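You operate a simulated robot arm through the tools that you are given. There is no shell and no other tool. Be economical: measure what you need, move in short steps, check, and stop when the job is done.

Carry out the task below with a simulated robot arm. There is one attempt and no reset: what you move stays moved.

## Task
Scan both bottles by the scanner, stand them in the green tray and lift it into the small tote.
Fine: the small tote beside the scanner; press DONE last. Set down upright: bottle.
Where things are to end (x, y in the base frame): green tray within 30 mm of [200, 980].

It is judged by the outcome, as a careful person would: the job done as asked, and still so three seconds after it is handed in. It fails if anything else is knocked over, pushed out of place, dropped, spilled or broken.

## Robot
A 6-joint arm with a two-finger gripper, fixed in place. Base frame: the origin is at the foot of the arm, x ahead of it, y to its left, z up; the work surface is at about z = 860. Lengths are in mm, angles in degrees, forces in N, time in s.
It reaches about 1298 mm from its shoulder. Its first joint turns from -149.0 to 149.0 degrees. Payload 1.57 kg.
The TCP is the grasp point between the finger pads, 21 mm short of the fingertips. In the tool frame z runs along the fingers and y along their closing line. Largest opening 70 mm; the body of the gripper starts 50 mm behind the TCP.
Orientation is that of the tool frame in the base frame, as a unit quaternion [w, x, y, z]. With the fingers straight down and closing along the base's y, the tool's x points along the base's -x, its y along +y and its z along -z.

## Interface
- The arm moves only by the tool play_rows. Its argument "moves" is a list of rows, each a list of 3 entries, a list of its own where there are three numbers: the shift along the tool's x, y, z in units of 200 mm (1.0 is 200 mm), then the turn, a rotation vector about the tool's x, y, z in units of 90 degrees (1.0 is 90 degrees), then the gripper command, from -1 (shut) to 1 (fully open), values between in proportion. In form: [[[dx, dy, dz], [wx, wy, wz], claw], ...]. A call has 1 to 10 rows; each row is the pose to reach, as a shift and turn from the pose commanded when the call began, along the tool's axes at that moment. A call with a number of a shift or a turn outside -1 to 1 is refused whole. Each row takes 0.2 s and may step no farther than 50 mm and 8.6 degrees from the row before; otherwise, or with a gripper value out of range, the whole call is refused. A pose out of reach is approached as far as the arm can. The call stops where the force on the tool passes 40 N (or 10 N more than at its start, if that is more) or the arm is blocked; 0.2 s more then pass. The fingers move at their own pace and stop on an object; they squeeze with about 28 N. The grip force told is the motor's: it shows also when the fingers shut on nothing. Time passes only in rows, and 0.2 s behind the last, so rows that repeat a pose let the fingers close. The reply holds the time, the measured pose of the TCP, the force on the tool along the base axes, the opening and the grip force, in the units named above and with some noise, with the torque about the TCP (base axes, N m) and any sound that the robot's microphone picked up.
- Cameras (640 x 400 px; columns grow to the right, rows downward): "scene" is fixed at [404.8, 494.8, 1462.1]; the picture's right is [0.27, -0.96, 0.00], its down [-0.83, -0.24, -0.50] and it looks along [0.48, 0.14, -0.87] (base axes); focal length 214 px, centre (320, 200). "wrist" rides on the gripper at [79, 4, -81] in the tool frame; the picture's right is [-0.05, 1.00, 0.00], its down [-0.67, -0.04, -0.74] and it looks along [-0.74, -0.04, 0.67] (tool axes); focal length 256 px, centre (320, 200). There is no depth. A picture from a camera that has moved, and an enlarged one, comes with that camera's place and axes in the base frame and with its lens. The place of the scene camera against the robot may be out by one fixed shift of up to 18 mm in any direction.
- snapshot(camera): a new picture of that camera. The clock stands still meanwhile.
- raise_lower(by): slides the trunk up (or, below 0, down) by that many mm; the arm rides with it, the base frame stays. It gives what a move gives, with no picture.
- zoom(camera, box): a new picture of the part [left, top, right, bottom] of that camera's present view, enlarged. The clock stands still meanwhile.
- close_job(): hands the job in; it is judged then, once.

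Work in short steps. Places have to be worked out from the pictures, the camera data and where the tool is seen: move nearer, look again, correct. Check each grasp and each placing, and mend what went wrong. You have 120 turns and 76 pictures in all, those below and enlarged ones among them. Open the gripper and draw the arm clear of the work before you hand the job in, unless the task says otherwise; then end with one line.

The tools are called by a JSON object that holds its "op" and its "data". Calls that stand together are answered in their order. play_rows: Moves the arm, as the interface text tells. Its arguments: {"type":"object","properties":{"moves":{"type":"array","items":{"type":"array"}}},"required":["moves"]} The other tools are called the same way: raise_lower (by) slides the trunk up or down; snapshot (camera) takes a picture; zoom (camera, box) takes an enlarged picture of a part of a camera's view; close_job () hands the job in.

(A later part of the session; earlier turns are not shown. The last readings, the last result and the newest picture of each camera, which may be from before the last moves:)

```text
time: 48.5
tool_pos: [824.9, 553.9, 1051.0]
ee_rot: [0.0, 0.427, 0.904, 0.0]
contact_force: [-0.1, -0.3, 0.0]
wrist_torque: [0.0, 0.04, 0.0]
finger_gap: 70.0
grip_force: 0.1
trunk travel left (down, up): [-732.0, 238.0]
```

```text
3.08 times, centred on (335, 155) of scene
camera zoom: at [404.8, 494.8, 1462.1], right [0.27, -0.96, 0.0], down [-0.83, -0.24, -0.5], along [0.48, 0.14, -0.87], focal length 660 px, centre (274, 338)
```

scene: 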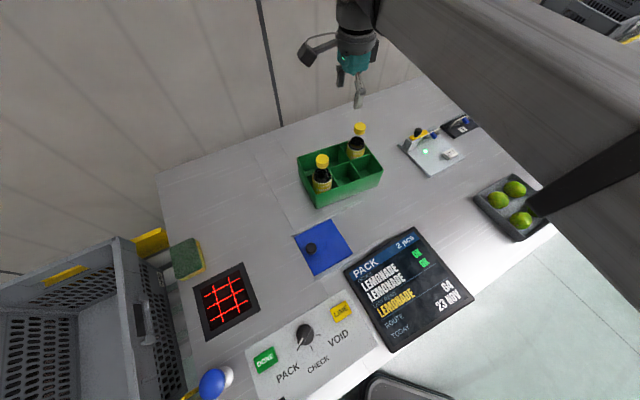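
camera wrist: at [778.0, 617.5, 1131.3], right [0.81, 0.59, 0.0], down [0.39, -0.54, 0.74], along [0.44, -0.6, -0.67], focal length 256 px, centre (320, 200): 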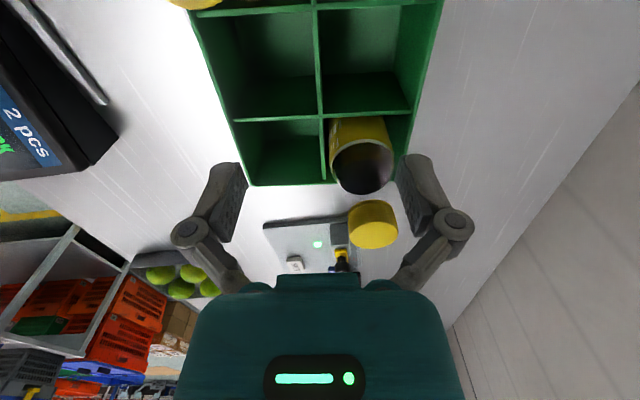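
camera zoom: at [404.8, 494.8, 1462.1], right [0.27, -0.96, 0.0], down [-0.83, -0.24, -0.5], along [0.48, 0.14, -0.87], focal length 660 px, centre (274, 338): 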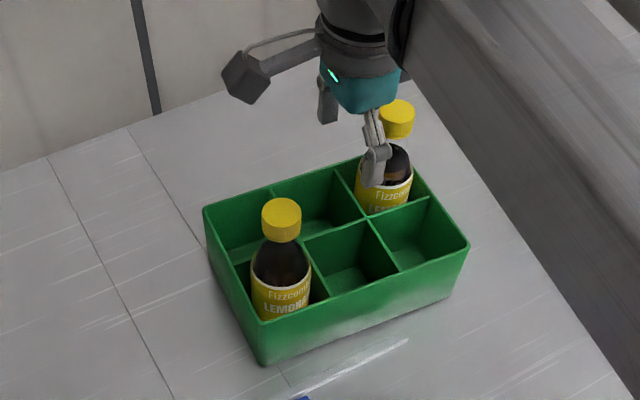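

Divider centred within ~2 mm. I nudge by 2 mm and 1 mm and lower 60 mm, watching the clearance between the camera box and bottle 2's cap.

{"op": "play_rows", "data": {"moves": [[[0.006, -0.003, 0], [0, 0, 0], 1], [[0.006, -0.003, 0], [0, 0, 0], 1]]}}

{"op": "raise_lower", "data": {"by": -60}}

{"op": "snapshot", "data": {"camera": "wrist"}}

{"op": "zoom", "data": {"camera": "scene", "box": [270, 90, 400, 220]}}

```text
time: 49.1
tool_pos: [823.5, 555.0, 1050.3]
ee_rot: [0.001, 0.429, 0.903, -0.001]
contact_force: [0.3, 0.3, 0.5]
wrist_torque: [-0.01, 0.0, 0.01]
finger_gap: 70.1
grip_force: 0.0
trunk travel left (down, up): [-732.0, 238.0]
```

```text
time: 50.1
tool_pos: [823.3, 556.3, 990.3]
ee_rot: [0.0, 0.428, 0.904, 0.0]
contact_force: [0.4, -0.2, 1.1]
wrist_torque: [-0.01, -0.02, -0.01]
finger_gap: 69.9
grip_force: 0.1
trunk travel left (down, up): [-672.0, 298.0]
```

```text
38 pictures are left
camera wrist: at [776.6, 618.2, 1071.3], right [0.81, 0.59, 0.0], down [0.39, -0.54, 0.74], along [0.44, -0.6, -0.67], focal length 256 px, centre (320, 200)
```

wrist: 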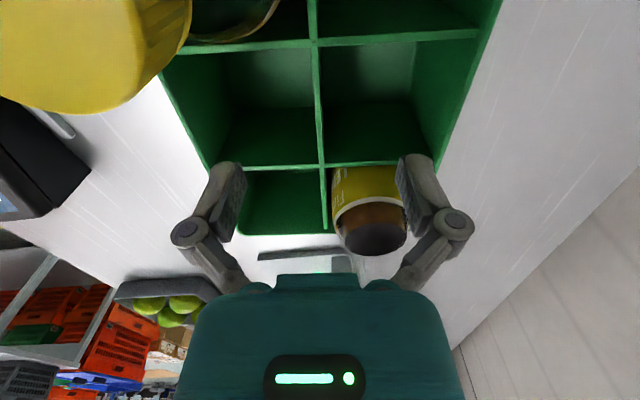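

```text
3.08 times, centred on (335, 155) of scene
camera zoom: at [404.8, 494.8, 1462.1], right [0.27, -0.96, 0.0], down [-0.83, -0.24, -0.5], along [0.48, 0.14, -0.87], focal length 660 px, centre (274, 338)
```

zoom: 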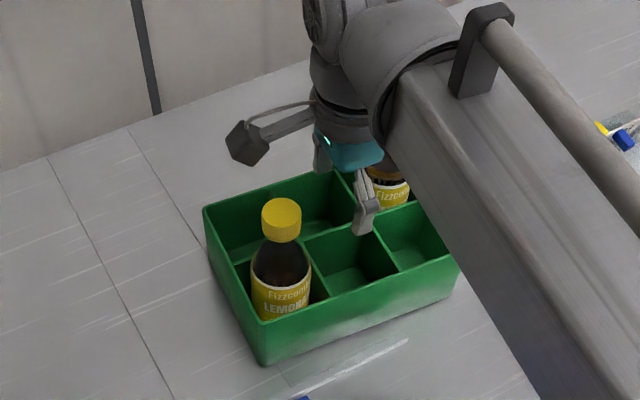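

Centred on the divider (both crossings at ±40 mm), with about 5 mm side clearance between camera box and cap. I lower in two steps.

{"op": "raise_lower", "data": {"by": -35}}

{"op": "zoom", "data": {"camera": "scene", "box": [290, 110, 380, 200]}}

```text
time: 50.9
tool_pos: [822.7, 555.9, 954.6]
ee_rot: [0.0, 0.428, 0.904, 0.0]
contact_force: [-0.1, -0.3, -0.2]
wrist_torque: [-0.03, -0.01, 0.01]
finger_gap: 70.3
grip_force: 0.0
trunk travel left (down, up): [-637.0, 333.0]
```

```text
4.44 times, centred on (335, 155) of scene
camera zoom: at [404.8, 494.8, 1462.1], right [0.27, -0.96, 0.0], down [-0.83, -0.24, -0.5], along [0.48, 0.14, -0.87], focal length 953 px, centre (253, 400)
```

zoom: 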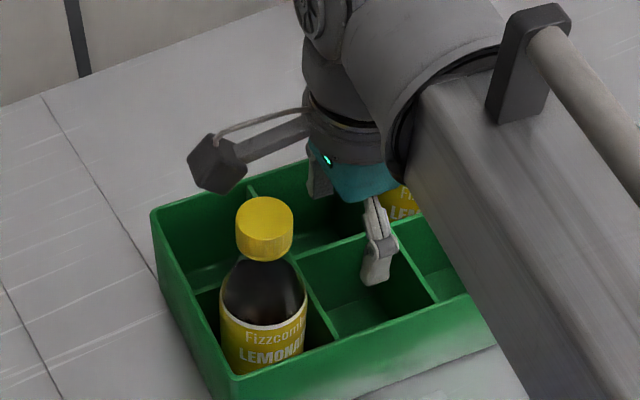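

Clear. I descend the last 27 mm.

{"op": "raise_lower", "data": {"by": -27}}

{"op": "zoom", "data": {"camera": "scene", "box": [290, 110, 380, 200]}}

{"op": "snapshot", "data": {"camera": "wrist"}}

```text
time: 51.6
tool_pos: [823.3, 554.1, 928.0]
ee_rot: [0.0, 0.428, 0.904, 0.0]
contact_force: [0.5, -0.2, 0.1]
wrist_torque: [0.0, -0.03, 0.02]
finger_gap: 70.1
grip_force: 0.1
trunk travel left (down, up): [-610.0, 360.0]
```

```text
4.44 times, centred on (335, 155) of scene
camera zoom: at [404.8, 494.8, 1462.1], right [0.27, -0.96, 0.0], down [-0.83, -0.24, -0.5], along [0.48, 0.14, -0.87], focal length 953 px, centre (253, 400)
```

zoom: 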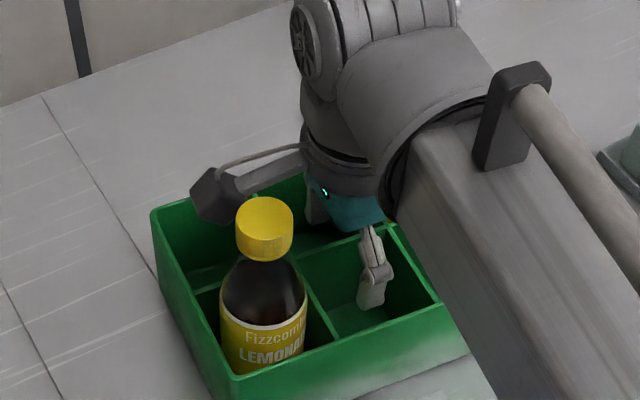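

```text
34 pictures are left
camera wrist: at [776.5, 618.2, 1009.3], right [0.81, 0.59, 0.0], down [0.39, -0.54, 0.74], along [0.44, -0.6, -0.67], focal length 256 px, centre (320, 200)
```

wrist: 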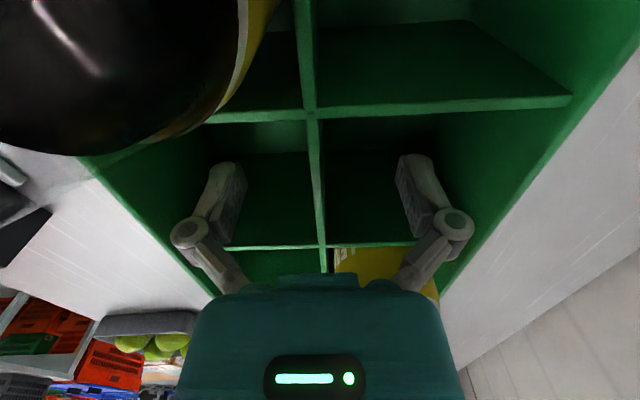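

Fingers straddle the divider. I close.

{"op": "play_rows", "data": {"moves": [[[0, 0, 0], [0, 0, 0], 0], [[0, 0, 0], [0, 0, 0], -0.6], [[0, 0, 0], [0, 0, 0], -1], [[0, 0, 0], [0, 0, 0], -1], [[0, 0, 0], [0, 0, 0], -1], [[0, 0, 0], [0, 0, 0], -1]]}}

{"op": "raise_lower", "data": {"by": 8}}

```text
time: 53.0
tool_pos: [822.7, 555.4, 928.3]
ee_rot: [0.0, 0.428, 0.904, 0.0]
contact_force: [-3.2, -2.7, 0.0]
wrist_torque: [-0.04, 0.05, -0.01]
finger_gap: 6.0
grip_force: 28.0
trunk travel left (down, up): [-610.0, 360.0]
```

```text
time: 53.6
tool_pos: [824.8, 554.9, 934.2]
ee_rot: [0.0, 0.428, 0.904, 0.0]
contact_force: [0.0, 0.8, -10.2]
wrist_torque: [-0.02, 0.0, 0.0]
finger_gap: 6.2
grip_force: 28.1
trunk travel left (down, up): [-618.0, 352.0]
```

Holding the 6 mm divider, load ~10 N and torque ~0. I raise another 30 mm and check tilt.

{"op": "raise_lower", "data": {"by": 30}}

{"op": "zoom", "data": {"camera": "scene", "box": [270, 90, 400, 220]}}

```text
time: 54.4
tool_pos: [822.7, 554.8, 966.6]
ee_rot: [0.0, 0.429, 0.903, 0.0]
contact_force: [1.2, 0.3, -0.4]
wrist_torque: [0.01, -0.02, -0.01]
finger_gap: 0.0
grip_force: 27.7
trunk travel left (down, up): [-648.0, 322.0]
```

```text
3.08 times, centred on (335, 155) of scene
camera zoom: at [404.8, 494.8, 1462.1], right [0.27, -0.96, 0.0], down [-0.83, -0.24, -0.5], along [0.48, 0.14, -0.87], focal length 660 px, centre (274, 338)
```

zoom: 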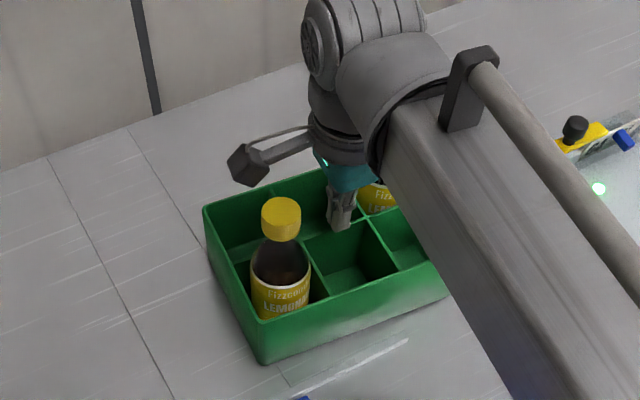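

The fingers slipped off the divider; the tray stayed put and upright. I open, regrip about 15 mm deeper and test how much it can hold close to the table.

{"op": "play_rows", "data": {"moves": [[[0, 0, 0], [0, 0, 0], 0], [[0, 0, 0], [0, 0, 0], 0.3], [[0, 0, 0], [0, 0, 0], 0.3], [[0, 0, 0], [0, 0, 0], 0.3]]}}

{"op": "raise_lower", "data": {"by": -52}}

{"op": "play_rows", "data": {"moves": [[[0, 0, 0], [0, 0, 0], -0.3], [[0, 0, 0], [0, 0, 0], -1], [[0, 0, 0], [0, 0, 0], -1], [[0, 0, 0], [0, 0, 0], -1], [[0, 0, 0], [0, 0, 0], -1]]}}

{"op": "raise_lower", "data": {"by": 4}}

{"op": "raise_lower", "data": {"by": 4}}

```text
time: 55.4
tool_pos: [823.4, 554.7, 965.9]
ee_rot: [0.0, 0.428, 0.904, 0.0]
contact_force: [-0.5, 0.4, 0.1]
wrist_torque: [0.0, -0.01, -0.03]
finger_gap: 45.3
grip_force: 0.2
trunk travel left (down, up): [-648.0, 322.0]
```

```text
time: 56.3
tool_pos: [823.7, 554.8, 914.9]
ee_rot: [0.0, 0.428, 0.904, 0.0]
contact_force: [-0.1, 0.0, -0.8]
wrist_torque: [0.02, -0.02, 0.04]
finger_gap: 45.4
grip_force: 0.1
trunk travel left (down, up): [-596.0, 374.0]
```

```text
time: 57.5
tool_pos: [822.7, 556.0, 914.1]
ee_rot: [0.0, 0.428, 0.904, 0.0]
contact_force: [2.2, 1.1, 2.4]
wrist_torque: [0.05, -0.02, 0.0]
finger_gap: 6.1
grip_force: 27.9
trunk travel left (down, up): [-596.0, 374.0]
```

```text
time: 58.0
tool_pos: [823.9, 556.6, 916.4]
ee_rot: [-0.001, 0.428, 0.904, -0.001]
contact_force: [0.1, 0.4, -12.0]
wrist_torque: [-0.02, -0.07, 0.01]
finger_gap: 5.9
grip_force: 27.6
trunk travel left (down, up): [-600.0, 370.0]
```

```text
time: 58.5
tool_pos: [823.9, 555.3, 920.9]
ee_rot: [-0.001, 0.428, 0.904, -0.001]
contact_force: [1.5, -0.3, -10.9]
wrist_torque: [-0.01, -0.03, 0.03]
finger_gap: 6.1
grip_force: 28.2
trunk travel left (down, up): [-604.0, 366.0]
```

Load ~11–12 N. I raise 10 mm more and look at whether the tray follows.

{"op": "raise_lower", "data": {"by": 10}}

{"op": "zoom", "data": {"camera": "scene", "box": [270, 90, 400, 220]}}

```text
time: 59.1
tool_pos: [823.4, 555.2, 931.3]
ee_rot: [0.0, 0.428, 0.904, 0.0]
contact_force: [-0.6, 0.5, -11.3]
wrist_torque: [-0.02, 0.02, 0.02]
finger_gap: 6.0
grip_force: 27.7
trunk travel left (down, up): [-614.0, 356.0]
```

```text
3.08 times, centred on (335, 155) of scene
camera zoom: at [404.8, 494.8, 1462.1], right [0.27, -0.96, 0.0], down [-0.83, -0.24, -0.5], along [0.48, 0.14, -0.87], focal length 660 px, centre (274, 338)
```

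zoom: 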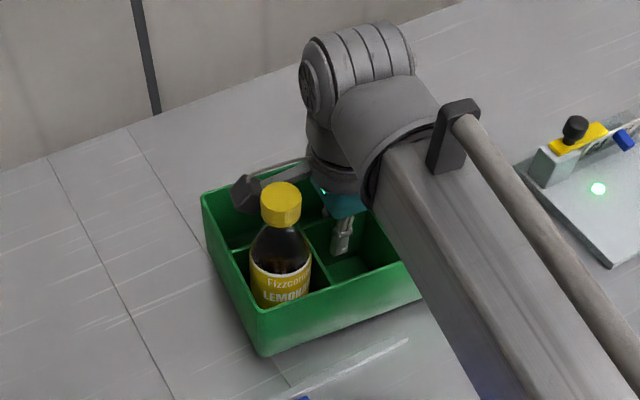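

The tray lifted level, ~13 mm clear. I hold for a second with tiny sideways motion to test for creep before trusting the grip.

{"op": "play_rows", "data": {"moves": [[[0, 0, 0], [0, 0, 0], -1], [[0.03, 0, 0], [0, 0, 0], -1], [[0, 0, 0], [0, 0, 0], -1], [[0, 0.03, 0], [0, 0, 0], -1], [[0, 0, 0], [0, 0, 0], -1], [[0, 0, -0.03], [0, 0, 0], -1], [[0, 0, -0.03], [0, 0, 0], -1], [[0, 0, -0.03], [0, 0, 0], -1]]}}

{"op": "zoom", "data": {"camera": "scene", "box": [270, 90, 400, 220]}}

```text
time: 60.9
tool_pos: [823.3, 555.0, 932.3]
ee_rot: [0.0, 0.428, 0.904, -0.001]
contact_force: [0.0, -0.2, -10.7]
wrist_torque: [-0.04, -0.03, -0.02]
finger_gap: 6.1
grip_force: 28.1
out of reach, approached as far as the arm can: row 6, 7, 8
trunk travel left (down, up): [-614.0, 356.0]
```

```text
3.08 times, centred on (335, 155) of scene
camera zoom: at [404.8, 494.8, 1462.1], right [0.27, -0.96, 0.0], down [-0.83, -0.24, -0.5], along [0.48, 0.14, -0.87], focal length 660 px, centre (274, 338)
```

zoom: 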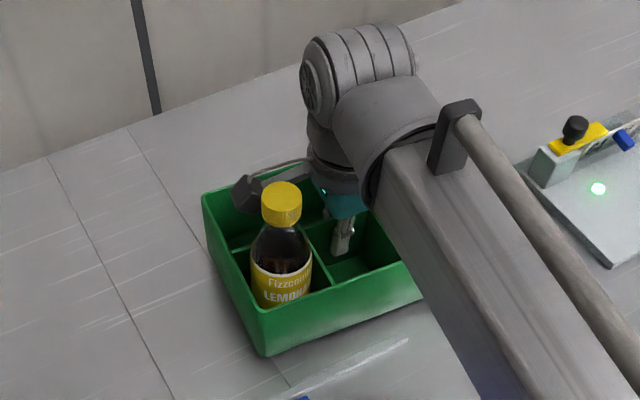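

No creep over ~2 s. Height is evidently set by the trunk alone. I raise in growing steps, checking the load.

{"op": "raise_lower", "data": {"by": 15}}

{"op": "raise_lower", "data": {"by": 25}}

{"op": "zoom", "data": {"camera": "scene", "box": [270, 70, 400, 200]}}

```text
time: 61.6
tool_pos: [824.2, 553.8, 947.0]
ee_rot: [0.0, 0.429, 0.904, -0.001]
contact_force: [0.3, 0.8, -10.1]
wrist_torque: [-0.03, -0.02, -0.05]
finger_gap: 5.9
grip_force: 28.1
trunk travel left (down, up): [-629.0, 341.0]
```

```text
time: 62.3
tool_pos: [825.5, 555.5, 971.3]
ee_rot: [0.0, 0.427, 0.904, 0.0]
contact_force: [0.0, 0.1, -10.6]
wrist_torque: [-0.06, -0.02, -0.01]
finger_gap: 6.1
grip_force: 27.7
trunk travel left (down, up): [-654.0, 316.0]
```

```text
3.08 times, centred on (335, 135) of scene
camera zoom: at [404.8, 494.8, 1462.1], right [0.27, -0.96, 0.0], down [-0.83, -0.24, -0.5], along [0.48, 0.14, -0.87], focal length 660 px, centre (274, 400)
```

zoom: 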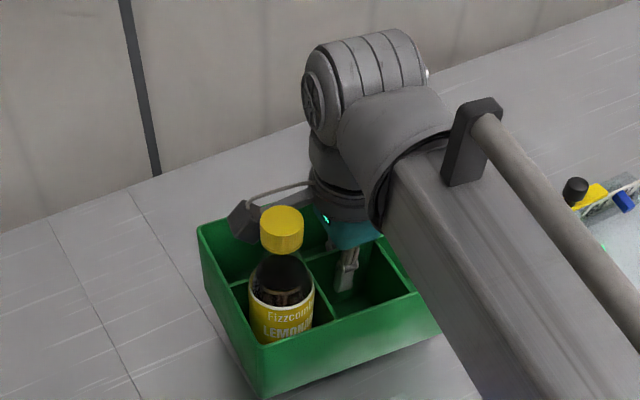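

Load steady at ~10.5 N and level. I raise 150 mm for transport, then begin a slow arc toward the tote.

{"op": "raise_lower", "data": {"by": 75}}

{"op": "raise_lower", "data": {"by": 75}}

{"op": "play_rows", "data": {"moves": [[[0.04, -0.003, 0], [0, 0, 0], -1], [[0.12, -0.009, 0], [0, 0, 0], -1], [[0.24, -0.019, 0], [0, 0, 0], -1], [[0.38, -0.03, 0], [0, 0, 0], -1], [[0.52, -0.04, 0], [0, 0, 0], -1], [[0.66, -0.052, 0], [0, 0, 0], -1], [[0.79, -0.062, 0], [0, 0, 0], -1], [[0.88, -0.07, 0], [0, 0, 0], -1], [[0.93, -0.073, 0], [0, 0, 0], -1], [[0.95, -0.075, 0], [0, 0, 0], -1]]}}

{"op": "snapshot", "data": {"camera": "scene"}}

```text
time: 63.4
tool_pos: [823.6, 555.0, 1045.2]
ee_rot: [-0.001, 0.427, 0.904, -0.001]
contact_force: [-0.4, 0.9, -10.6]
wrist_torque: [-0.05, -0.01, 0.0]
finger_gap: 5.8
grip_force: 28.4
trunk travel left (down, up): [-729.0, 241.0]
```

```text
time: 64.5
tool_pos: [823.9, 554.0, 1121.1]
ee_rot: [-0.001, 0.428, 0.904, 0.0]
contact_force: [0.1, -0.3, -10.4]
wrist_torque: [-0.05, -0.04, -0.04]
finger_gap: 5.8
grip_force: 28.4
trunk travel left (down, up): [-804.0, 166.0]
```

```text
time: 66.7
tool_pos: [691.1, 692.6, 1121.1]
ee_rot: [0.0, 0.428, 0.904, -0.002]
contact_force: [-0.3, 0.4, -10.5]
wrist_torque: [-0.04, 0.01, 0.02]
finger_gap: 6.2
grip_force: 28.0
trunk travel left (down, up): [-804.0, 166.0]
```

```text
29 pictures are left
```

scene: 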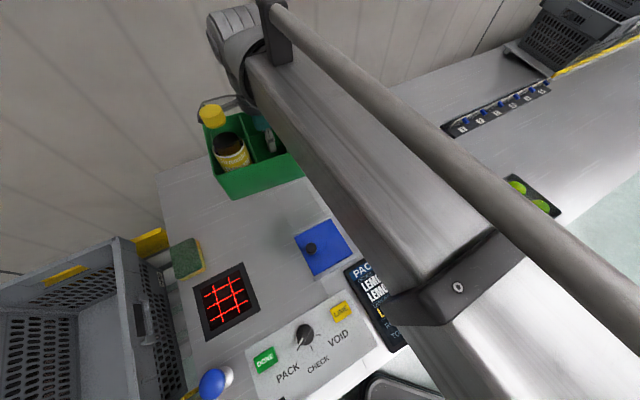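

Load unchanged, tray level. Second half of the leg, same profile.

{"op": "play_rows", "data": {"moves": [[[0.04, -0.003, 0], [0, 0, 0], -1], [[0.12, -0.009, 0], [0, 0, 0], -1], [[0.24, -0.019, 0], [0, 0, 0], -1], [[0.38, -0.03, 0], [0, 0, 0], -1], [[0.52, -0.04, 0], [0, 0, 0], -1], [[0.66, -0.052, 0], [0, 0, 0], -1], [[0.79, -0.062, 0], [0, 0, 0], -1], [[0.88, -0.07, 0], [0, 0, 0], -1], [[0.93, -0.073, 0], [0, 0, 0], -1], [[0.95, -0.075, 0], [0, 0, 0], -1]]}}

{"op": "snapshot", "data": {"camera": "scene"}}

{"op": "snapshot", "data": {"camera": "wrist"}}

```text
time: 68.9
tool_pos: [559.1, 829.9, 1121.8]
ee_rot: [-0.001, 0.428, 0.904, -0.001]
contact_force: [1.8, -0.3, -10.1]
wrist_torque: [-0.05, -0.04, 0.01]
finger_gap: 5.9
grip_force: 27.8
trunk travel left (down, up): [-804.0, 166.0]
```

```text
28 pictures are left
```

scene: 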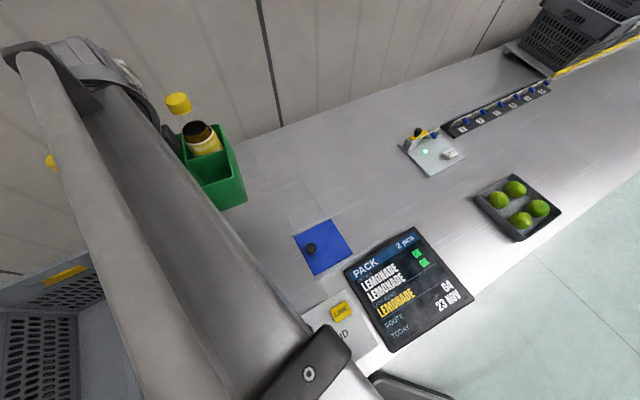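

```text
27 pictures are left
camera wrist: at [513.1, 894.0, 1202.1], right [0.81, 0.59, 0.0], down [0.4, -0.54, 0.75], along [0.44, -0.6, -0.67], focal length 256 px, centre (320, 200)
```

wrist: 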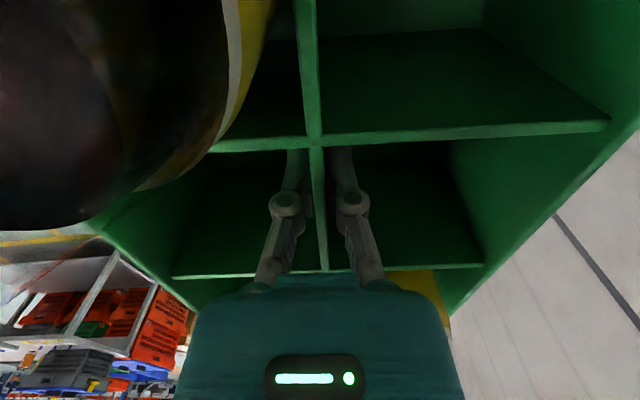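

The scene geometry fits a 400x300 tote with axes at 45°/135°, centred at (200,980), rim ≈ 970, floor ≈ 742. I bring the tray over it in two calls while turning -84° so its long side follows the tote's.

{"op": "play_rows", "data": {"moves": [[[0.034, -0.018, 0], [0, 0, 0.019], -1], [[0.103, -0.055, 0], [0, 0, 0.056], -1], [[0.206, -0.11, 0], [0, 0, 0.112], -1], [[0.327, -0.174, 0], [0, 0, 0.177], -1], [[0.447, -0.239, 0], [0, 0, 0.243], -1], [[0.568, -0.303, 0], [0, 0, 0.308], -1], [[0.679, -0.363, 0], [0, 0, 0.369], -1], [[0.774, -0.413, 0], [0, 0, 0.42], -1], [[0.834, -0.445, 0], [0, 0, 0.453], -1], [[0.86, -0.459, 0], [0, 0, 0.467], -1]]}}

{"op": "snapshot", "data": {"camera": "scene"}}

```text
time: 71.1
tool_pos: [379.5, 904.4, 1120.8]
ee_rot: [0.001, 0.724, 0.69, 0.0]
contact_force: [0.2, -0.2, -10.7]
wrist_torque: [0.02, 0.0, 0.0]
finger_gap: 6.1
grip_force: 28.0
trunk travel left (down, up): [-804.0, 166.0]
```

```text
26 pictures are left
```

scene: 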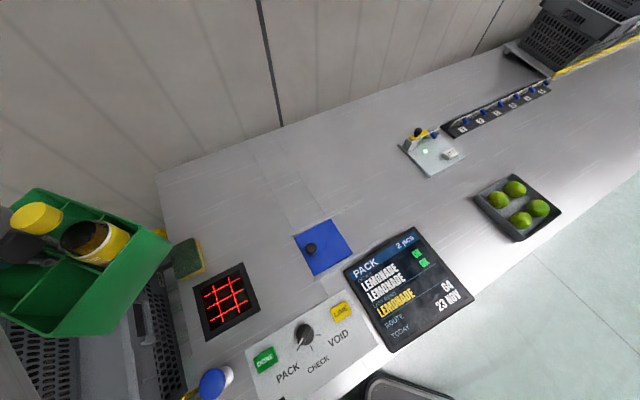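

Halfway, tray level and display unchanged. Second half.

{"op": "play_rows", "data": {"moves": [[[0.013, -0.037, 0], [0, 0, 0.019], -1], [[0.04, -0.11, 0], [0, 0, 0.056], -1], [[0.08, -0.22, 0], [0, 0, 0.113], -1], [[0.127, -0.348, 0], [0, 0, 0.178], -1], [[0.174, -0.476, 0], [0, 0, 0.244], -1], [[0.221, -0.604, 0], [0, 0, 0.31], -1], [[0.265, -0.723, 0], [0, 0, 0.371], -1], [[0.302, -0.824, 0], [0, 0, 0.422], -1], [[0.325, -0.888, 0], [0, 0, 0.455], -1], [[0.335, -0.915, 0], [0, 0, 0.469], -1]]}}

{"op": "snapshot", "data": {"camera": "scene"}}

{"op": "snapshot", "data": {"camera": "wrist"}}

```text
time: 73.3
tool_pos: [346.7, 918.8, 1121.2]
ee_rot: [0.001, 0.768, 0.641, -0.001]
contact_force: [-0.4, 0.3, -10.7]
wrist_torque: [-0.01, 0.02, 0.0]
finger_gap: 6.1
grip_force: 28.2
out of reach, approached as far as the arm can: row 3, 4, 5, 6, 7, 8, 9, 10
trunk travel left (down, up): [-804.0, 166.0]
```

```text
25 pictures are left
```

scene: 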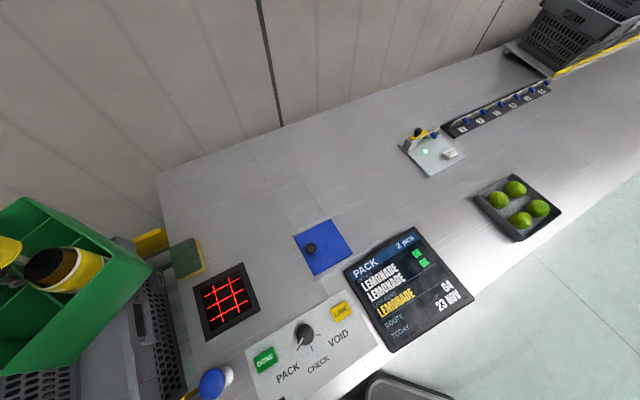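

```text
24 pictures are left
camera wrist: at [365.6, 995.1, 1202.2], right [0.97, -0.23, 0.0], down [-0.15, -0.65, 0.75], along [-0.17, -0.73, -0.67], focal length 256 px, centre (320, 200)
```

wrist: 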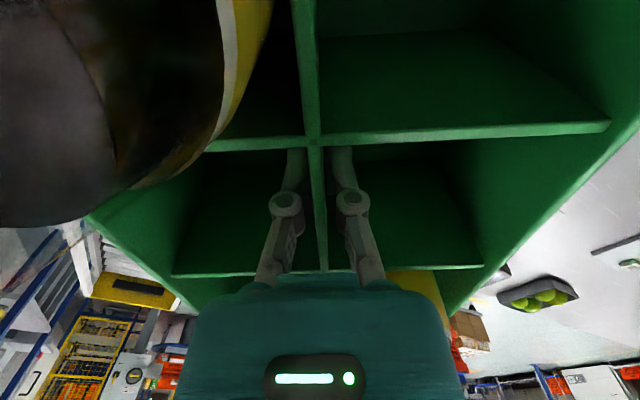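

The wrist hit a limit turning that way, so I turn the other way instead (tool x to 225°), moving to the tote centre with the first third of the turn.

{"op": "play_rows", "data": {"moves": [[[0.007, -0.031, 0], [0, 0, -0.024], -1], [[0.02, -0.093, 0], [0, 0, -0.072], -1], [[0.041, -0.186, 0], [0, 0, -0.144], -1], [[0.064, -0.295, 0], [0, 0, -0.228], -1], [[0.088, -0.404, 0], [0, 0, -0.312], -1], [[0.112, -0.513, 0], [0, 0, -0.396], -1], [[0.134, -0.614, 0], [0, 0, -0.474], -1], [[0.152, -0.699, 0], [0, 0, -0.54], -1], [[0.164, -0.754, 0], [0, 0, -0.582], -1], [[0.169, -0.777, 0], [0, 0, -0.6], -1]]}}

```text
time: 75.5
tool_pos: [201.8, 971.4, 1121.5]
ee_rot: [-0.001, 0.392, 0.92, 0.0]
contact_force: [1.0, 0.3, -10.5]
wrist_torque: [-0.03, 0.01, -0.01]
finger_gap: 6.1
grip_force: 27.6
out of reach, approached as far as the arm can: row 2, 3, 4, 5, 6, 7, 8, 9, 10
trunk travel left (down, up): [-804.0, 166.0]
```

At (202,971) with tool x at 134°. I continue turning in place and see whether it is permitted.

{"op": "play_rows", "data": {"moves": [[[0, 0, 0], [0, 0, -0.02], -1], [[0, 0, 0], [0, 0, -0.06], -1], [[0, 0, 0], [0, 0, -0.12], -1], [[0, 0, 0], [0, 0, -0.19], -1], [[0, 0, 0], [0, 0, -0.26], -1], [[0, 0, 0], [0, 0, -0.33], -1], [[0, 0, 0], [0, 0, -0.4], -1], [[0, 0, 0], [0, 0, -0.46], -1], [[0, 0, 0], [0, 0, -0.49], -1], [[0, 0, 0], [0, 0, -0.5], -1]]}}

{"op": "snapshot", "data": {"camera": "scene"}}

{"op": "snapshot", "data": {"camera": "wrist"}}

```text
time: 77.7
tool_pos: [201.7, 971.5, 1120.4]
ee_rot: [0.0, 0.01, 1.0, -0.001]
contact_force: [-0.1, -0.5, -11.2]
wrist_torque: [0.03, -0.02, 0.01]
finger_gap: 6.0
grip_force: 28.4
trunk travel left (down, up): [-804.0, 166.0]
```

```text
23 pictures are left
```

scene: 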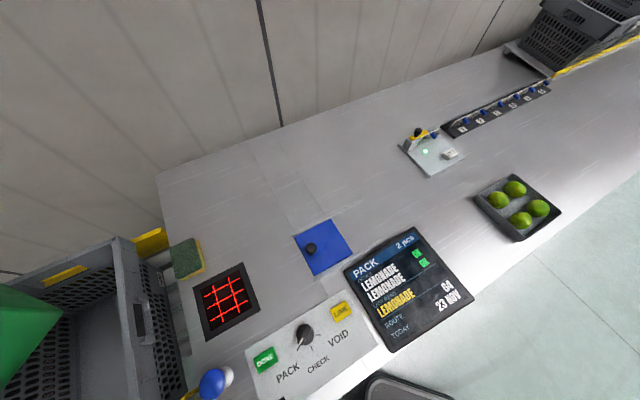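

```text
22 pictures are left
camera wrist: at [122.7, 976.6, 1202.3], right [0.07, 1.0, 0.0], down [0.67, -0.05, 0.74], along [0.74, -0.06, -0.67], focal length 256 px, centre (320, 200)
```

wrist: 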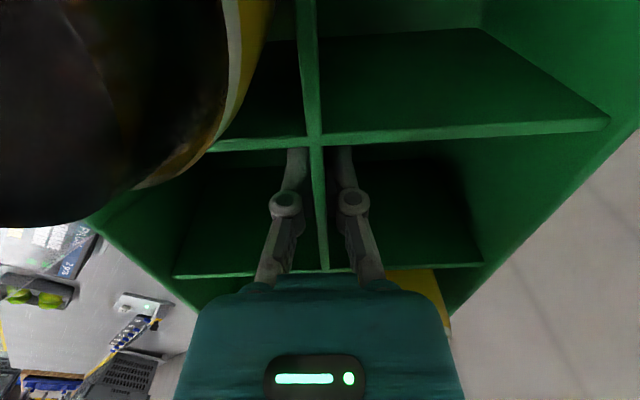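

Turning freely. I finish the last 45° and correct to (200,980).

{"op": "play_rows", "data": {"moves": [[[0, 0.004, 0], [0, 0, -0.02], -1], [[0.002, 0.01, 0], [0, 0, -0.06], -1], [[0.003, 0.015, 0], [0, 0, -0.12], -1], [[0.004, 0.02, 0], [0, 0, -0.19], -1], [[0.005, 0.025, 0], [0, 0, -0.26], -1], [[0.006, 0.03, 0], [0, 0, -0.33], -1], [[0.007, 0.035, 0], [0, 0, -0.4], -1], [[0.008, 0.04, 0], [0, 0, -0.46], -1], [[0.008, 0.0425, 0], [0, 0, -0.5], -1], [[0.008, 0.0425, 0], [0, 0, -0.51], -1]]}}

{"op": "zoom", "data": {"camera": "scene", "box": [0, 200, 240, 400]}}

{"op": "snapshot", "data": {"camera": "wrist"}}

```text
time: 79.9
tool_pos: [200.5, 980.9, 1120.7]
ee_rot: [0.0, -0.38, 0.925, 0.0]
contact_force: [-0.8, -0.1, -10.6]
wrist_torque: [0.03, 0.01, 0.01]
finger_gap: 6.1
grip_force: 27.4
trunk travel left (down, up): [-804.0, 166.0]
```

```text
2.00 times, centred on (120, 300) of scene
camera zoom: at [404.8, 494.8, 1462.1], right [0.27, -0.96, 0.0], down [-0.83, -0.24, -0.5], along [0.48, 0.14, -0.87], focal length 429 px, centre (720, 0)
```

zoom: 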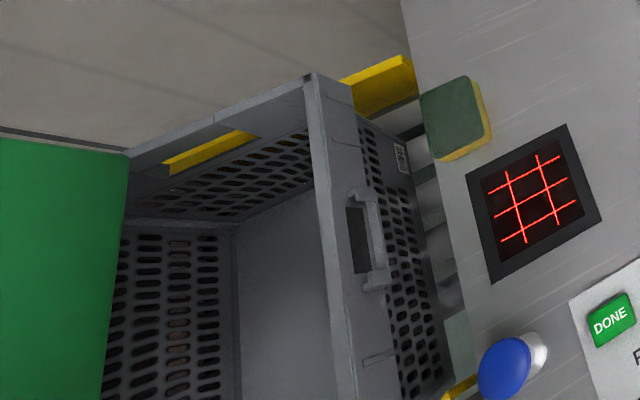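

```text
20 pictures are left
camera wrist: at [141.4, 926.6, 1202.3], right [-0.66, 0.75, 0.0], down [0.5, 0.44, 0.74], along [0.56, 0.49, -0.67], focal length 256 px, centre (320, 200)
```

wrist: 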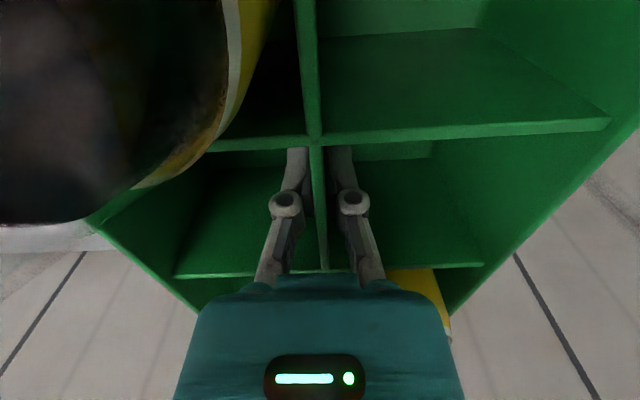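

The tray's observed edge matches prediction over the tote, with ≥50 mm expected clearance all round. I lower in stages, watching force.

{"op": "raise_lower", "data": {"by": -100}}

{"op": "raise_lower", "data": {"by": -60}}

{"op": "zoom", "data": {"camera": "scene", "box": [0, 200, 240, 400]}}

{"op": "snapshot", "data": {"camera": "wrist"}}

```text
time: 81.2
tool_pos: [201.0, 979.0, 1021.7]
ee_rot: [0.0, -0.379, 0.925, 0.0]
contact_force: [0.1, -0.3, -9.7]
wrist_torque: [0.04, -0.03, -0.01]
finger_gap: 6.2
grip_force: 28.1
trunk travel left (down, up): [-704.0, 266.0]
```

```text
time: 82.2
tool_pos: [199.9, 979.6, 962.6]
ee_rot: [-0.001, -0.379, 0.925, 0.001]
contact_force: [-0.1, 0.4, -10.3]
wrist_torque: [0.0, 0.0, 0.01]
finger_gap: 6.1
grip_force: 27.9
trunk travel left (down, up): [-644.0, 326.0]
```

```text
2.00 times, centred on (120, 300) of scene
camera zoom: at [404.8, 494.8, 1462.1], right [0.27, -0.96, 0.0], down [-0.83, -0.24, -0.5], along [0.48, 0.14, -0.87], focal length 429 px, centre (720, 0)
```

zoom: 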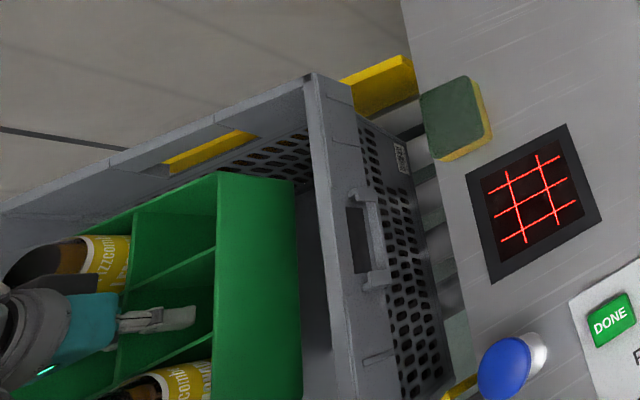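

```text
18 pictures are left
camera wrist: at [141.3, 926.3, 1042.5], right [-0.66, 0.75, 0.0], down [0.5, 0.44, 0.74], along [0.56, 0.49, -0.67], focal length 256 px, centre (320, 200)
```

wrist: 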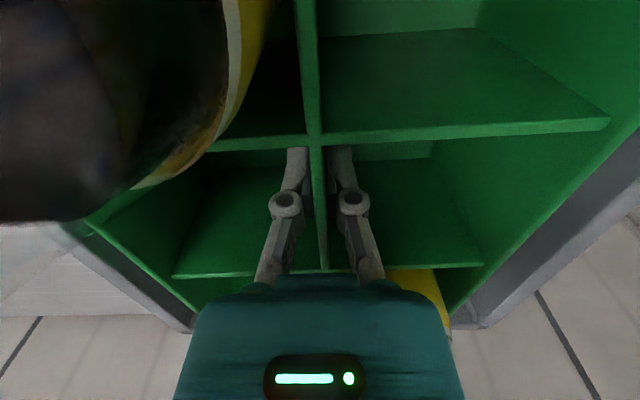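

The tray has entered the tote centrally with no contact. Next 80 mm.

{"op": "raise_lower", "data": {"by": -80}}

{"op": "zoom", "data": {"camera": "scene", "box": [0, 200, 240, 400]}}

```text
time: 83.4
tool_pos: [200.3, 979.7, 880.8]
ee_rot: [0.0, -0.38, 0.925, 0.0]
contact_force: [0.3, 0.3, -10.9]
wrist_torque: [0.01, -0.01, 0.0]
finger_gap: 6.1
grip_force: 28.4
trunk travel left (down, up): [-564.0, 406.0]
```

```text
2.00 times, centred on (120, 300) of scene
camera zoom: at [404.8, 494.8, 1462.1], right [0.27, -0.96, 0.0], down [-0.83, -0.24, -0.5], along [0.48, 0.14, -0.87], focal length 429 px, centre (720, 0)
```

zoom: 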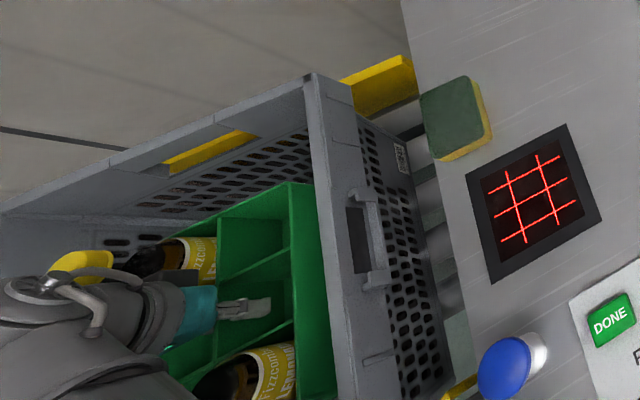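

Fine. I go on 40 mm and check the arm against the rim.

{"op": "raise_lower", "data": {"by": -40}}

{"op": "snapshot", "data": {"camera": "scene"}}

```text
time: 84.2
tool_pos: [200.2, 980.2, 841.6]
ee_rot: [0.0, -0.38, 0.925, 0.0]
contact_force: [-0.2, 0.5, -9.6]
wrist_torque: [-0.01, -0.03, 0.03]
finger_gap: 6.1
grip_force: 28.1
trunk travel left (down, up): [-524.0, 446.0]
```

```text
16 pictures are left
```

scene: 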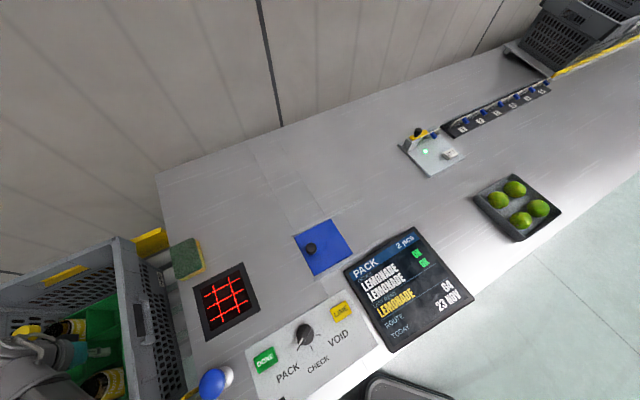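

No contact yet. I continue in 8 mm steps, watching the force for floor or rim contact.

{"op": "raise_lower", "data": {"by": -8}}

{"op": "raise_lower", "data": {"by": -8}}

{"op": "raise_lower", "data": {"by": -8}}

```text
time: 84.8
tool_pos: [200.1, 979.7, 833.7]
ee_rot: [0.0, -0.379, 0.925, 0.0]
contact_force: [-0.4, -0.5, -10.8]
wrist_torque: [0.02, -0.06, 0.01]
finger_gap: 6.0
grip_force: 28.6
trunk travel left (down, up): [-516.0, 454.0]
```

```text
time: 85.4
tool_pos: [201.7, 980.3, 824.2]
ee_rot: [0.0, -0.38, 0.925, 0.0]
contact_force: [-0.3, -0.1, -9.9]
wrist_torque: [0.05, -0.06, -0.05]
finger_gap: 5.8
grip_force: 28.2
trunk travel left (down, up): [-508.0, 462.0]
```

```text
time: 86.0
tool_pos: [201.0, 978.3, 817.0]
ee_rot: [0.0, -0.38, 0.925, 0.0]
contact_force: [0.1, 0.6, -10.8]
wrist_torque: [0.04, -0.04, -0.02]
finger_gap: 6.0
grip_force: 27.6
trunk travel left (down, up): [-500.0, 470.0]
```

Still free. I look once, then carry on with smaller steps.

{"op": "zoom", "data": {"camera": "scene", "box": [0, 200, 240, 400]}}

{"op": "raise_lower", "data": {"by": -6}}

{"op": "raise_lower", "data": {"by": -5}}

{"op": "raise_lower", "data": {"by": -5}}

```text
2.00 times, centred on (120, 300) of scene
camera zoom: at [404.8, 494.8, 1462.1], right [0.27, -0.96, 0.0], down [-0.83, -0.24, -0.5], along [0.48, 0.14, -0.87], focal length 429 px, centre (720, 0)
```

zoom: 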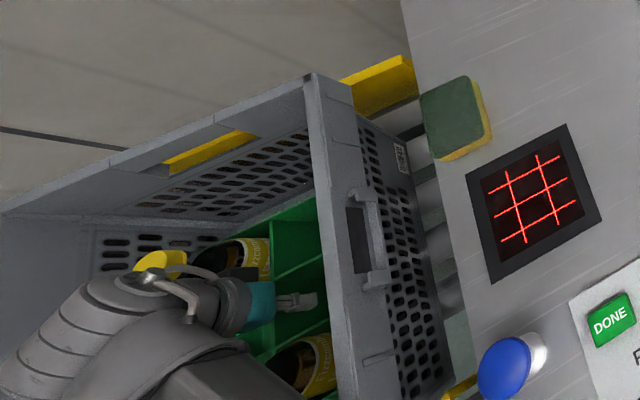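

```text
time: 86.5
tool_pos: [200.4, 980.0, 811.3]
ee_rot: [0.0, -0.38, 0.925, 0.0]
contact_force: [-0.1, 1.0, -10.9]
wrist_torque: [0.03, -0.07, 0.02]
finger_gap: 6.0
grip_force: 27.9
trunk travel left (down, up): [-494.0, 476.0]
```

```text
time: 87.0
tool_pos: [199.7, 979.4, 806.9]
ee_rot: [0.0, -0.379, 0.925, 0.0]
contact_force: [-0.9, 0.8, -4.3]
wrist_torque: [0.43, -0.43, 0.04]
finger_gap: 5.9
grip_force: 28.4
trunk travel left (down, up): [-489.0, 481.0]
```

```text
time: 87.6
tool_pos: [200.1, 977.8, 804.2]
ee_rot: [0.001, -0.38, 0.925, 0.001]
contact_force: [-0.6, 3.3, 20.9]
wrist_torque: [0.01, 0.04, 0.0]
finger_gap: 6.1
grip_force: 28.6
trunk travel left (down, up): [-484.0, 486.0]
```

The tray has met the tote floor (load turned to +21 N, torque flat). I ease up 3 mm, open moderately, and check.

{"op": "raise_lower", "data": {"by": 3}}

{"op": "play_rows", "data": {"moves": [[[0, 0, 0], [0, 0, 0], -0.5], [[0, 0, 0], [0, 0, 0], 0.1], [[0, 0, 0], [0, 0, 0], 0.3], [[0, 0, 0], [0, 0, 0], 0.3], [[0, 0, 0], [0, 0, 0], 0.3]]}}

{"op": "snapshot", "data": {"camera": "wrist"}}

```text
time: 88.1
tool_pos: [199.5, 979.9, 805.7]
ee_rot: [0.0, -0.379, 0.925, 0.0]
contact_force: [0.3, -0.5, -5.3]
wrist_torque: [0.36, -0.39, -0.01]
finger_gap: 6.2
grip_force: 28.3
trunk travel left (down, up): [-487.0, 483.0]
```

```text
time: 89.3
tool_pos: [200.2, 979.1, 805.2]
ee_rot: [-0.001, -0.38, 0.925, 0.001]
contact_force: [0.0, 0.4, -1.6]
wrist_torque: [-0.04, 0.01, 0.0]
finger_gap: 45.5
grip_force: 0.1
trunk travel left (down, up): [-487.0, 483.0]
```

```text
14 pictures are left
camera wrist: at [141.2, 925.6, 886.3], right [-0.66, 0.75, 0.0], down [0.5, 0.44, 0.74], along [0.56, 0.49, -0.67], focal length 256 px, centre (320, 200)
```

wrist: 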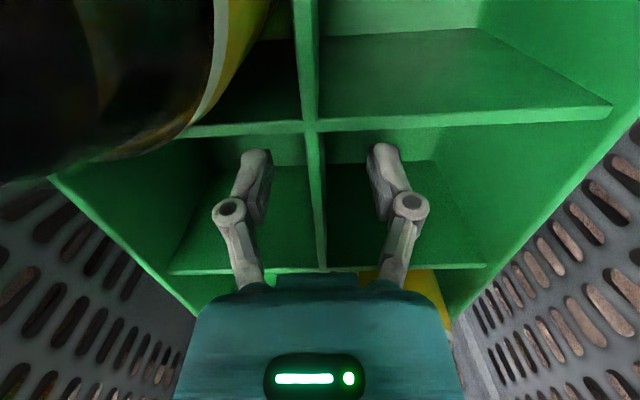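

Released, tray flat in the tote. I raise slowly first, then to clear height.

{"op": "raise_lower", "data": {"by": 50}}

{"op": "raise_lower", "data": {"by": 250}}

{"op": "zoom", "data": {"camera": "scene", "box": [0, 200, 240, 400]}}

{"op": "snapshot", "data": {"camera": "wrist"}}

```text
time: 90.2
tool_pos: [200.3, 979.8, 855.9]
ee_rot: [0.0, -0.38, 0.925, 0.0]
contact_force: [-0.3, -0.7, 0.2]
wrist_torque: [-0.01, 0.0, 0.0]
finger_gap: 45.4
grip_force: 0.1
trunk travel left (down, up): [-537.0, 433.0]
```

```text
time: 92.8
tool_pos: [200.9, 978.2, 1104.8]
ee_rot: [0.0, -0.379, 0.925, 0.0]
contact_force: [0.5, -0.4, 0.0]
wrist_torque: [-0.01, 0.0, 0.01]
finger_gap: 45.2
grip_force: 0.0
trunk travel left (down, up): [-787.0, 183.0]
```

```text
2.00 times, centred on (120, 300) of scene
camera zoom: at [404.8, 494.8, 1462.1], right [0.27, -0.96, 0.0], down [-0.83, -0.24, -0.5], along [0.48, 0.14, -0.87], focal length 429 px, centre (720, 0)
```

zoom: 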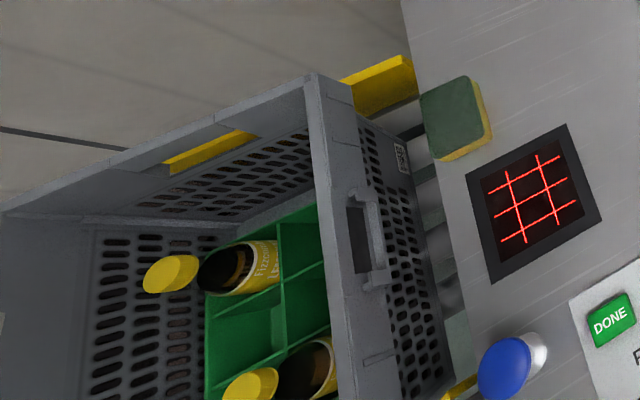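

```text
12 pictures are left
camera wrist: at [141.2, 925.7, 1186.2], right [-0.66, 0.75, 0.0], down [0.5, 0.44, 0.74], along [0.56, 0.49, -0.67], focal length 256 px, centre (320, 200)
```

wrist: 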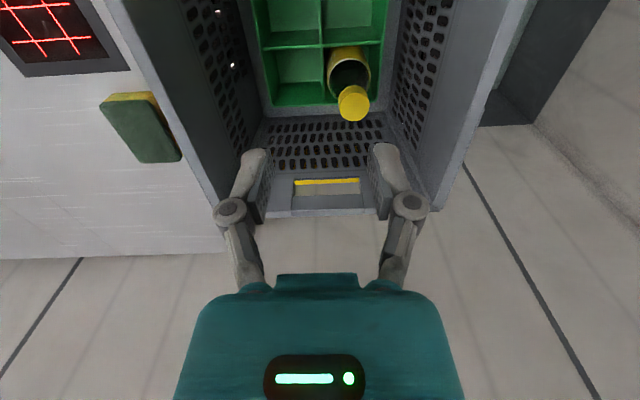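

Tray and both bottles stand in the tote at (200,980). Next the DONE button, near (307,591). I head there, closing the gripper and turning the hand back.

{"op": "play_rows", "data": {"moves": [[[0.05, -0.09, 0], [0, 0, 0.05], 0.3], [[0.1, -0.18, 0], [0, 0, 0.1], 0.3], [[0.15, -0.27, 0], [0, 0, 0.15], 0], [[0.2, -0.36, 0], [0, 0, 0.2], -0.5], [[0.25, -0.45, 0], [0, 0, 0.25], -1], [[0.3, -0.54, 0], [0, 0, 0.3], -1], [[0.35, -0.63, 0], [0, 0, 0.35], -1], [[0.4, -0.72, 0], [0, 0, 0.4], -1], [[0.45, -0.8, 0], [0, 0, 0.45], -1], [[0.49, -0.88, 0], [0, 0, 0.5], -1]]}}

{"op": "snapshot", "data": {"camera": "wrist"}}

```text
time: 95.0
tool_pos: [254.3, 782.8, 1105.6]
ee_rot: [0.0, 0.004, 1.0, 0.0]
contact_force: [-0.1, -0.1, 0.8]
wrist_torque: [0.0, 0.0, -0.04]
finger_gap: 0.1
grip_force: 27.9
trunk travel left (down, up): [-787.0, 183.0]
```

```text
11 pictures are left
camera wrist: at [174.8, 787.6, 1186.4], right [0.06, 1.0, 0.0], down [0.67, -0.04, 0.74], along [0.74, -0.05, -0.67], focal length 256 px, centre (320, 200)
```

wrist: 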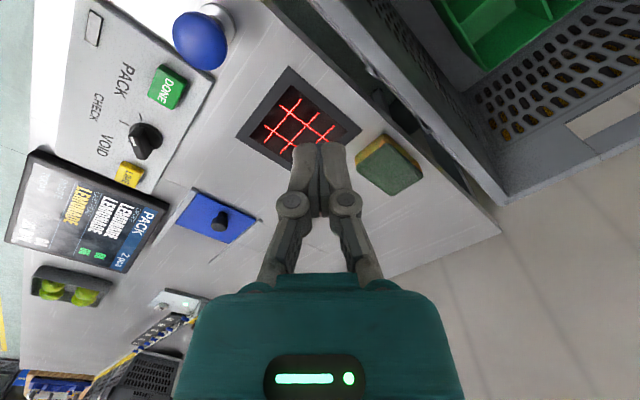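

DONE is at about (303,593) from both cameras. I move above it.

{"op": "play_rows", "data": {"moves": [[[-0.05, -0.19, 0], [0, 0, 0], -1], [[-0.1, -0.38, 0], [0, 0, 0], -1], [[-0.15, -0.57, 0], [0, 0, 0], -1], [[-0.2, -0.76, 0], [0, 0, 0], -1], [[-0.245, -0.95, 0], [0, 0, 0], -1]]}}

{"op": "raise_lower", "data": {"by": -110}}

{"op": "snapshot", "data": {"camera": "wrist"}}

{"op": "snapshot", "data": {"camera": "scene"}}

```text
time: 96.2
tool_pos: [302.0, 593.1, 1105.3]
ee_rot: [0.001, 0.004, 1.0, 0.0]
contact_force: [0.2, 0.7, -0.6]
wrist_torque: [-0.04, 0.02, -0.01]
finger_gap: 0.1
grip_force: 28.0
trunk travel left (down, up): [-787.0, 183.0]
```

```text
time: 97.6
tool_pos: [302.5, 594.1, 996.6]
ee_rot: [0.0, 0.003, 1.0, 0.0]
contact_force: [-0.3, -0.4, 0.9]
wrist_torque: [0.0, -0.01, 0.02]
finger_gap: 0.0
grip_force: 28.0
trunk travel left (down, up): [-677.0, 293.0]
```

```text
10 pictures are left
camera wrist: at [223.0, 598.2, 1076.4], right [0.06, 1.0, 0.0], down [0.67, -0.04, 0.75], along [0.74, -0.04, -0.67], focal length 256 px, centre (320, 200)
```

wrist: 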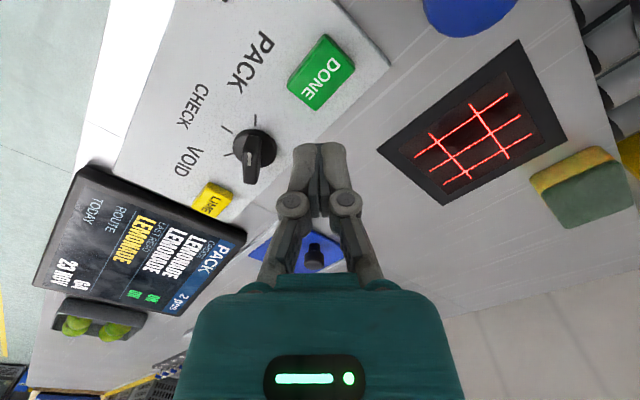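

```text
9 pictures are left
```

scene: 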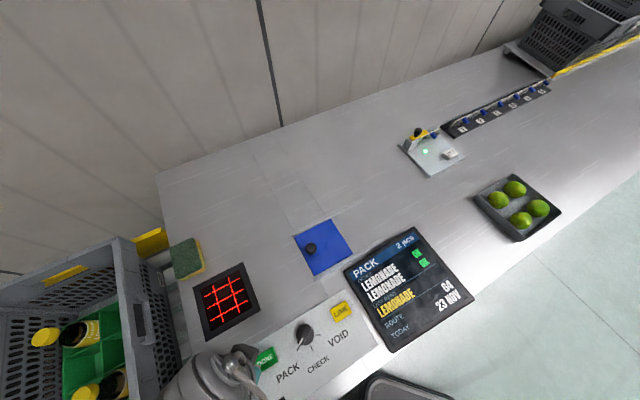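

DONE centre is ~(299,596), within a few mm of the tool. I lower to just above it, then press in small steps.

{"op": "play_rows", "data": {"moves": [[[0.012, 0.008, 0], [0, 0, 0], -1], [[0.012, 0.008, 0], [0, 0, 0], -1]]}}

{"op": "raise_lower", "data": {"by": -72}}

{"op": "snapshot", "data": {"camera": "wrist"}}

```text
time: 98.2
tool_pos: [299.6, 596.9, 995.4]
ee_rot: [0.0, 0.004, 1.0, 0.0]
contact_force: [0.7, -0.2, -1.1]
wrist_torque: [-0.02, -0.01, 0.02]
finger_gap: 0.0
grip_force: 27.8
trunk travel left (down, up): [-677.0, 293.0]
```

```text
time: 99.3
tool_pos: [300.1, 595.3, 923.8]
ee_rot: [0.0, 0.004, 1.0, 0.0]
contact_force: [-0.9, -0.1, -0.5]
wrist_torque: [-0.02, 0.0, -0.01]
finger_gap: 0.0
grip_force: 27.9
trunk travel left (down, up): [-605.0, 365.0]
```

```text
8 pictures are left
camera wrist: at [221.2, 599.8, 1004.4], right [0.06, 1.0, 0.0], down [0.67, -0.04, 0.75], along [0.74, -0.04, -0.67], focal length 256 px, centre (320, 200)
```

wrist: 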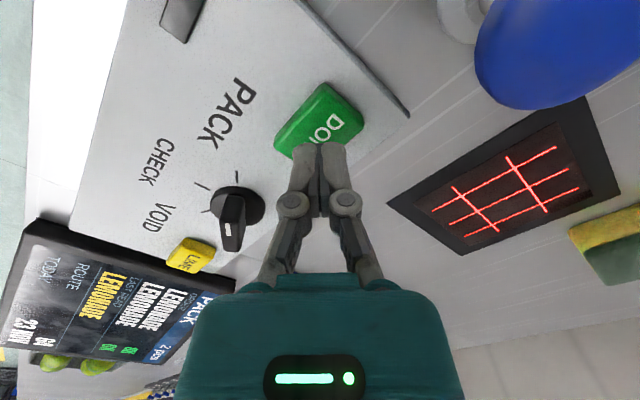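

Fingertips are just above the button; I shift 5 mm toward its centre and press down in small steps.

{"op": "play_rows", "data": {"moves": [[[0.025, 0.008, 0], [0, 0, 0], -1], [[0.025, 0.008, 0], [0, 0, 0], -1]]}}

{"op": "raise_lower", "data": {"by": -12}}

{"op": "raise_lower", "data": {"by": -4}}

{"op": "raise_lower", "data": {"by": -3}}

```text
time: 99.9
tool_pos: [294.7, 597.2, 922.9]
ee_rot: [0.0, 0.004, 1.0, 0.001]
contact_force: [0.2, 0.3, -0.1]
wrist_torque: [-0.01, 0.03, 0.0]
finger_gap: 0.2
grip_force: 28.0
trunk travel left (down, up): [-605.0, 365.0]
```

```text
time: 100.5
tool_pos: [296.1, 596.8, 911.7]
ee_rot: [0.001, 0.003, 1.0, 0.0]
contact_force: [-0.3, -0.2, -0.3]
wrist_torque: [-0.01, -0.02, 0.0]
finger_gap: 0.2
grip_force: 28.2
trunk travel left (down, up): [-593.0, 377.0]
```

```text
time: 101.0
tool_pos: [294.9, 596.7, 907.9]
ee_rot: [0.0, 0.003, 1.0, 0.0]
contact_force: [-0.7, 0.1, -0.2]
wrist_torque: [-0.01, -0.01, 0.01]
finger_gap: 0.0
grip_force: 27.6
trunk travel left (down, up): [-589.0, 381.0]
```

```text
time: 101.6
tool_pos: [295.9, 597.3, 905.2]
ee_rot: [0.0, 0.004, 1.0, 0.001]
contact_force: [0.3, 0.7, 0.2]
wrist_torque: [0.01, 0.01, -0.01]
finger_gap: 0.0
grip_force: 27.6
trunk travel left (down, up): [-586.0, 384.0]
```

No contact yet; further small steps.

{"op": "raise_lower", "data": {"by": -3}}

{"op": "raise_lower", "data": {"by": -3}}

{"op": "raise_lower", "data": {"by": -3}}

```text
time: 102.1
tool_pos: [294.8, 596.9, 901.8]
ee_rot: [0.0, 0.004, 1.0, 0.0]
contact_force: [0.1, 0.2, 0.9]
wrist_torque: [0.01, -0.01, 0.02]
finger_gap: 6.1
grip_force: 28.7
trunk travel left (down, up): [-583.0, 387.0]
```

```text
time: 102.6
tool_pos: [295.2, 597.7, 899.2]
ee_rot: [0.0, 0.003, 1.0, 0.001]
contact_force: [0.6, 0.6, 3.2]
wrist_torque: [-0.02, 0.04, -0.02]
finger_gap: 6.0
grip_force: 29.2
trunk travel left (down, up): [-580.0, 390.0]
heard: click
```

```text
time: 103.1
tool_pos: [293.7, 597.1, 897.0]
ee_rot: [0.001, 0.003, 1.0, 0.001]
contact_force: [2.4, 3.7, 15.8]
wrist_torque: [0.07, -0.03, 0.02]
finger_gap: 6.1
grip_force: 27.9
trunk travel left (down, up): [-577.0, 393.0]
```

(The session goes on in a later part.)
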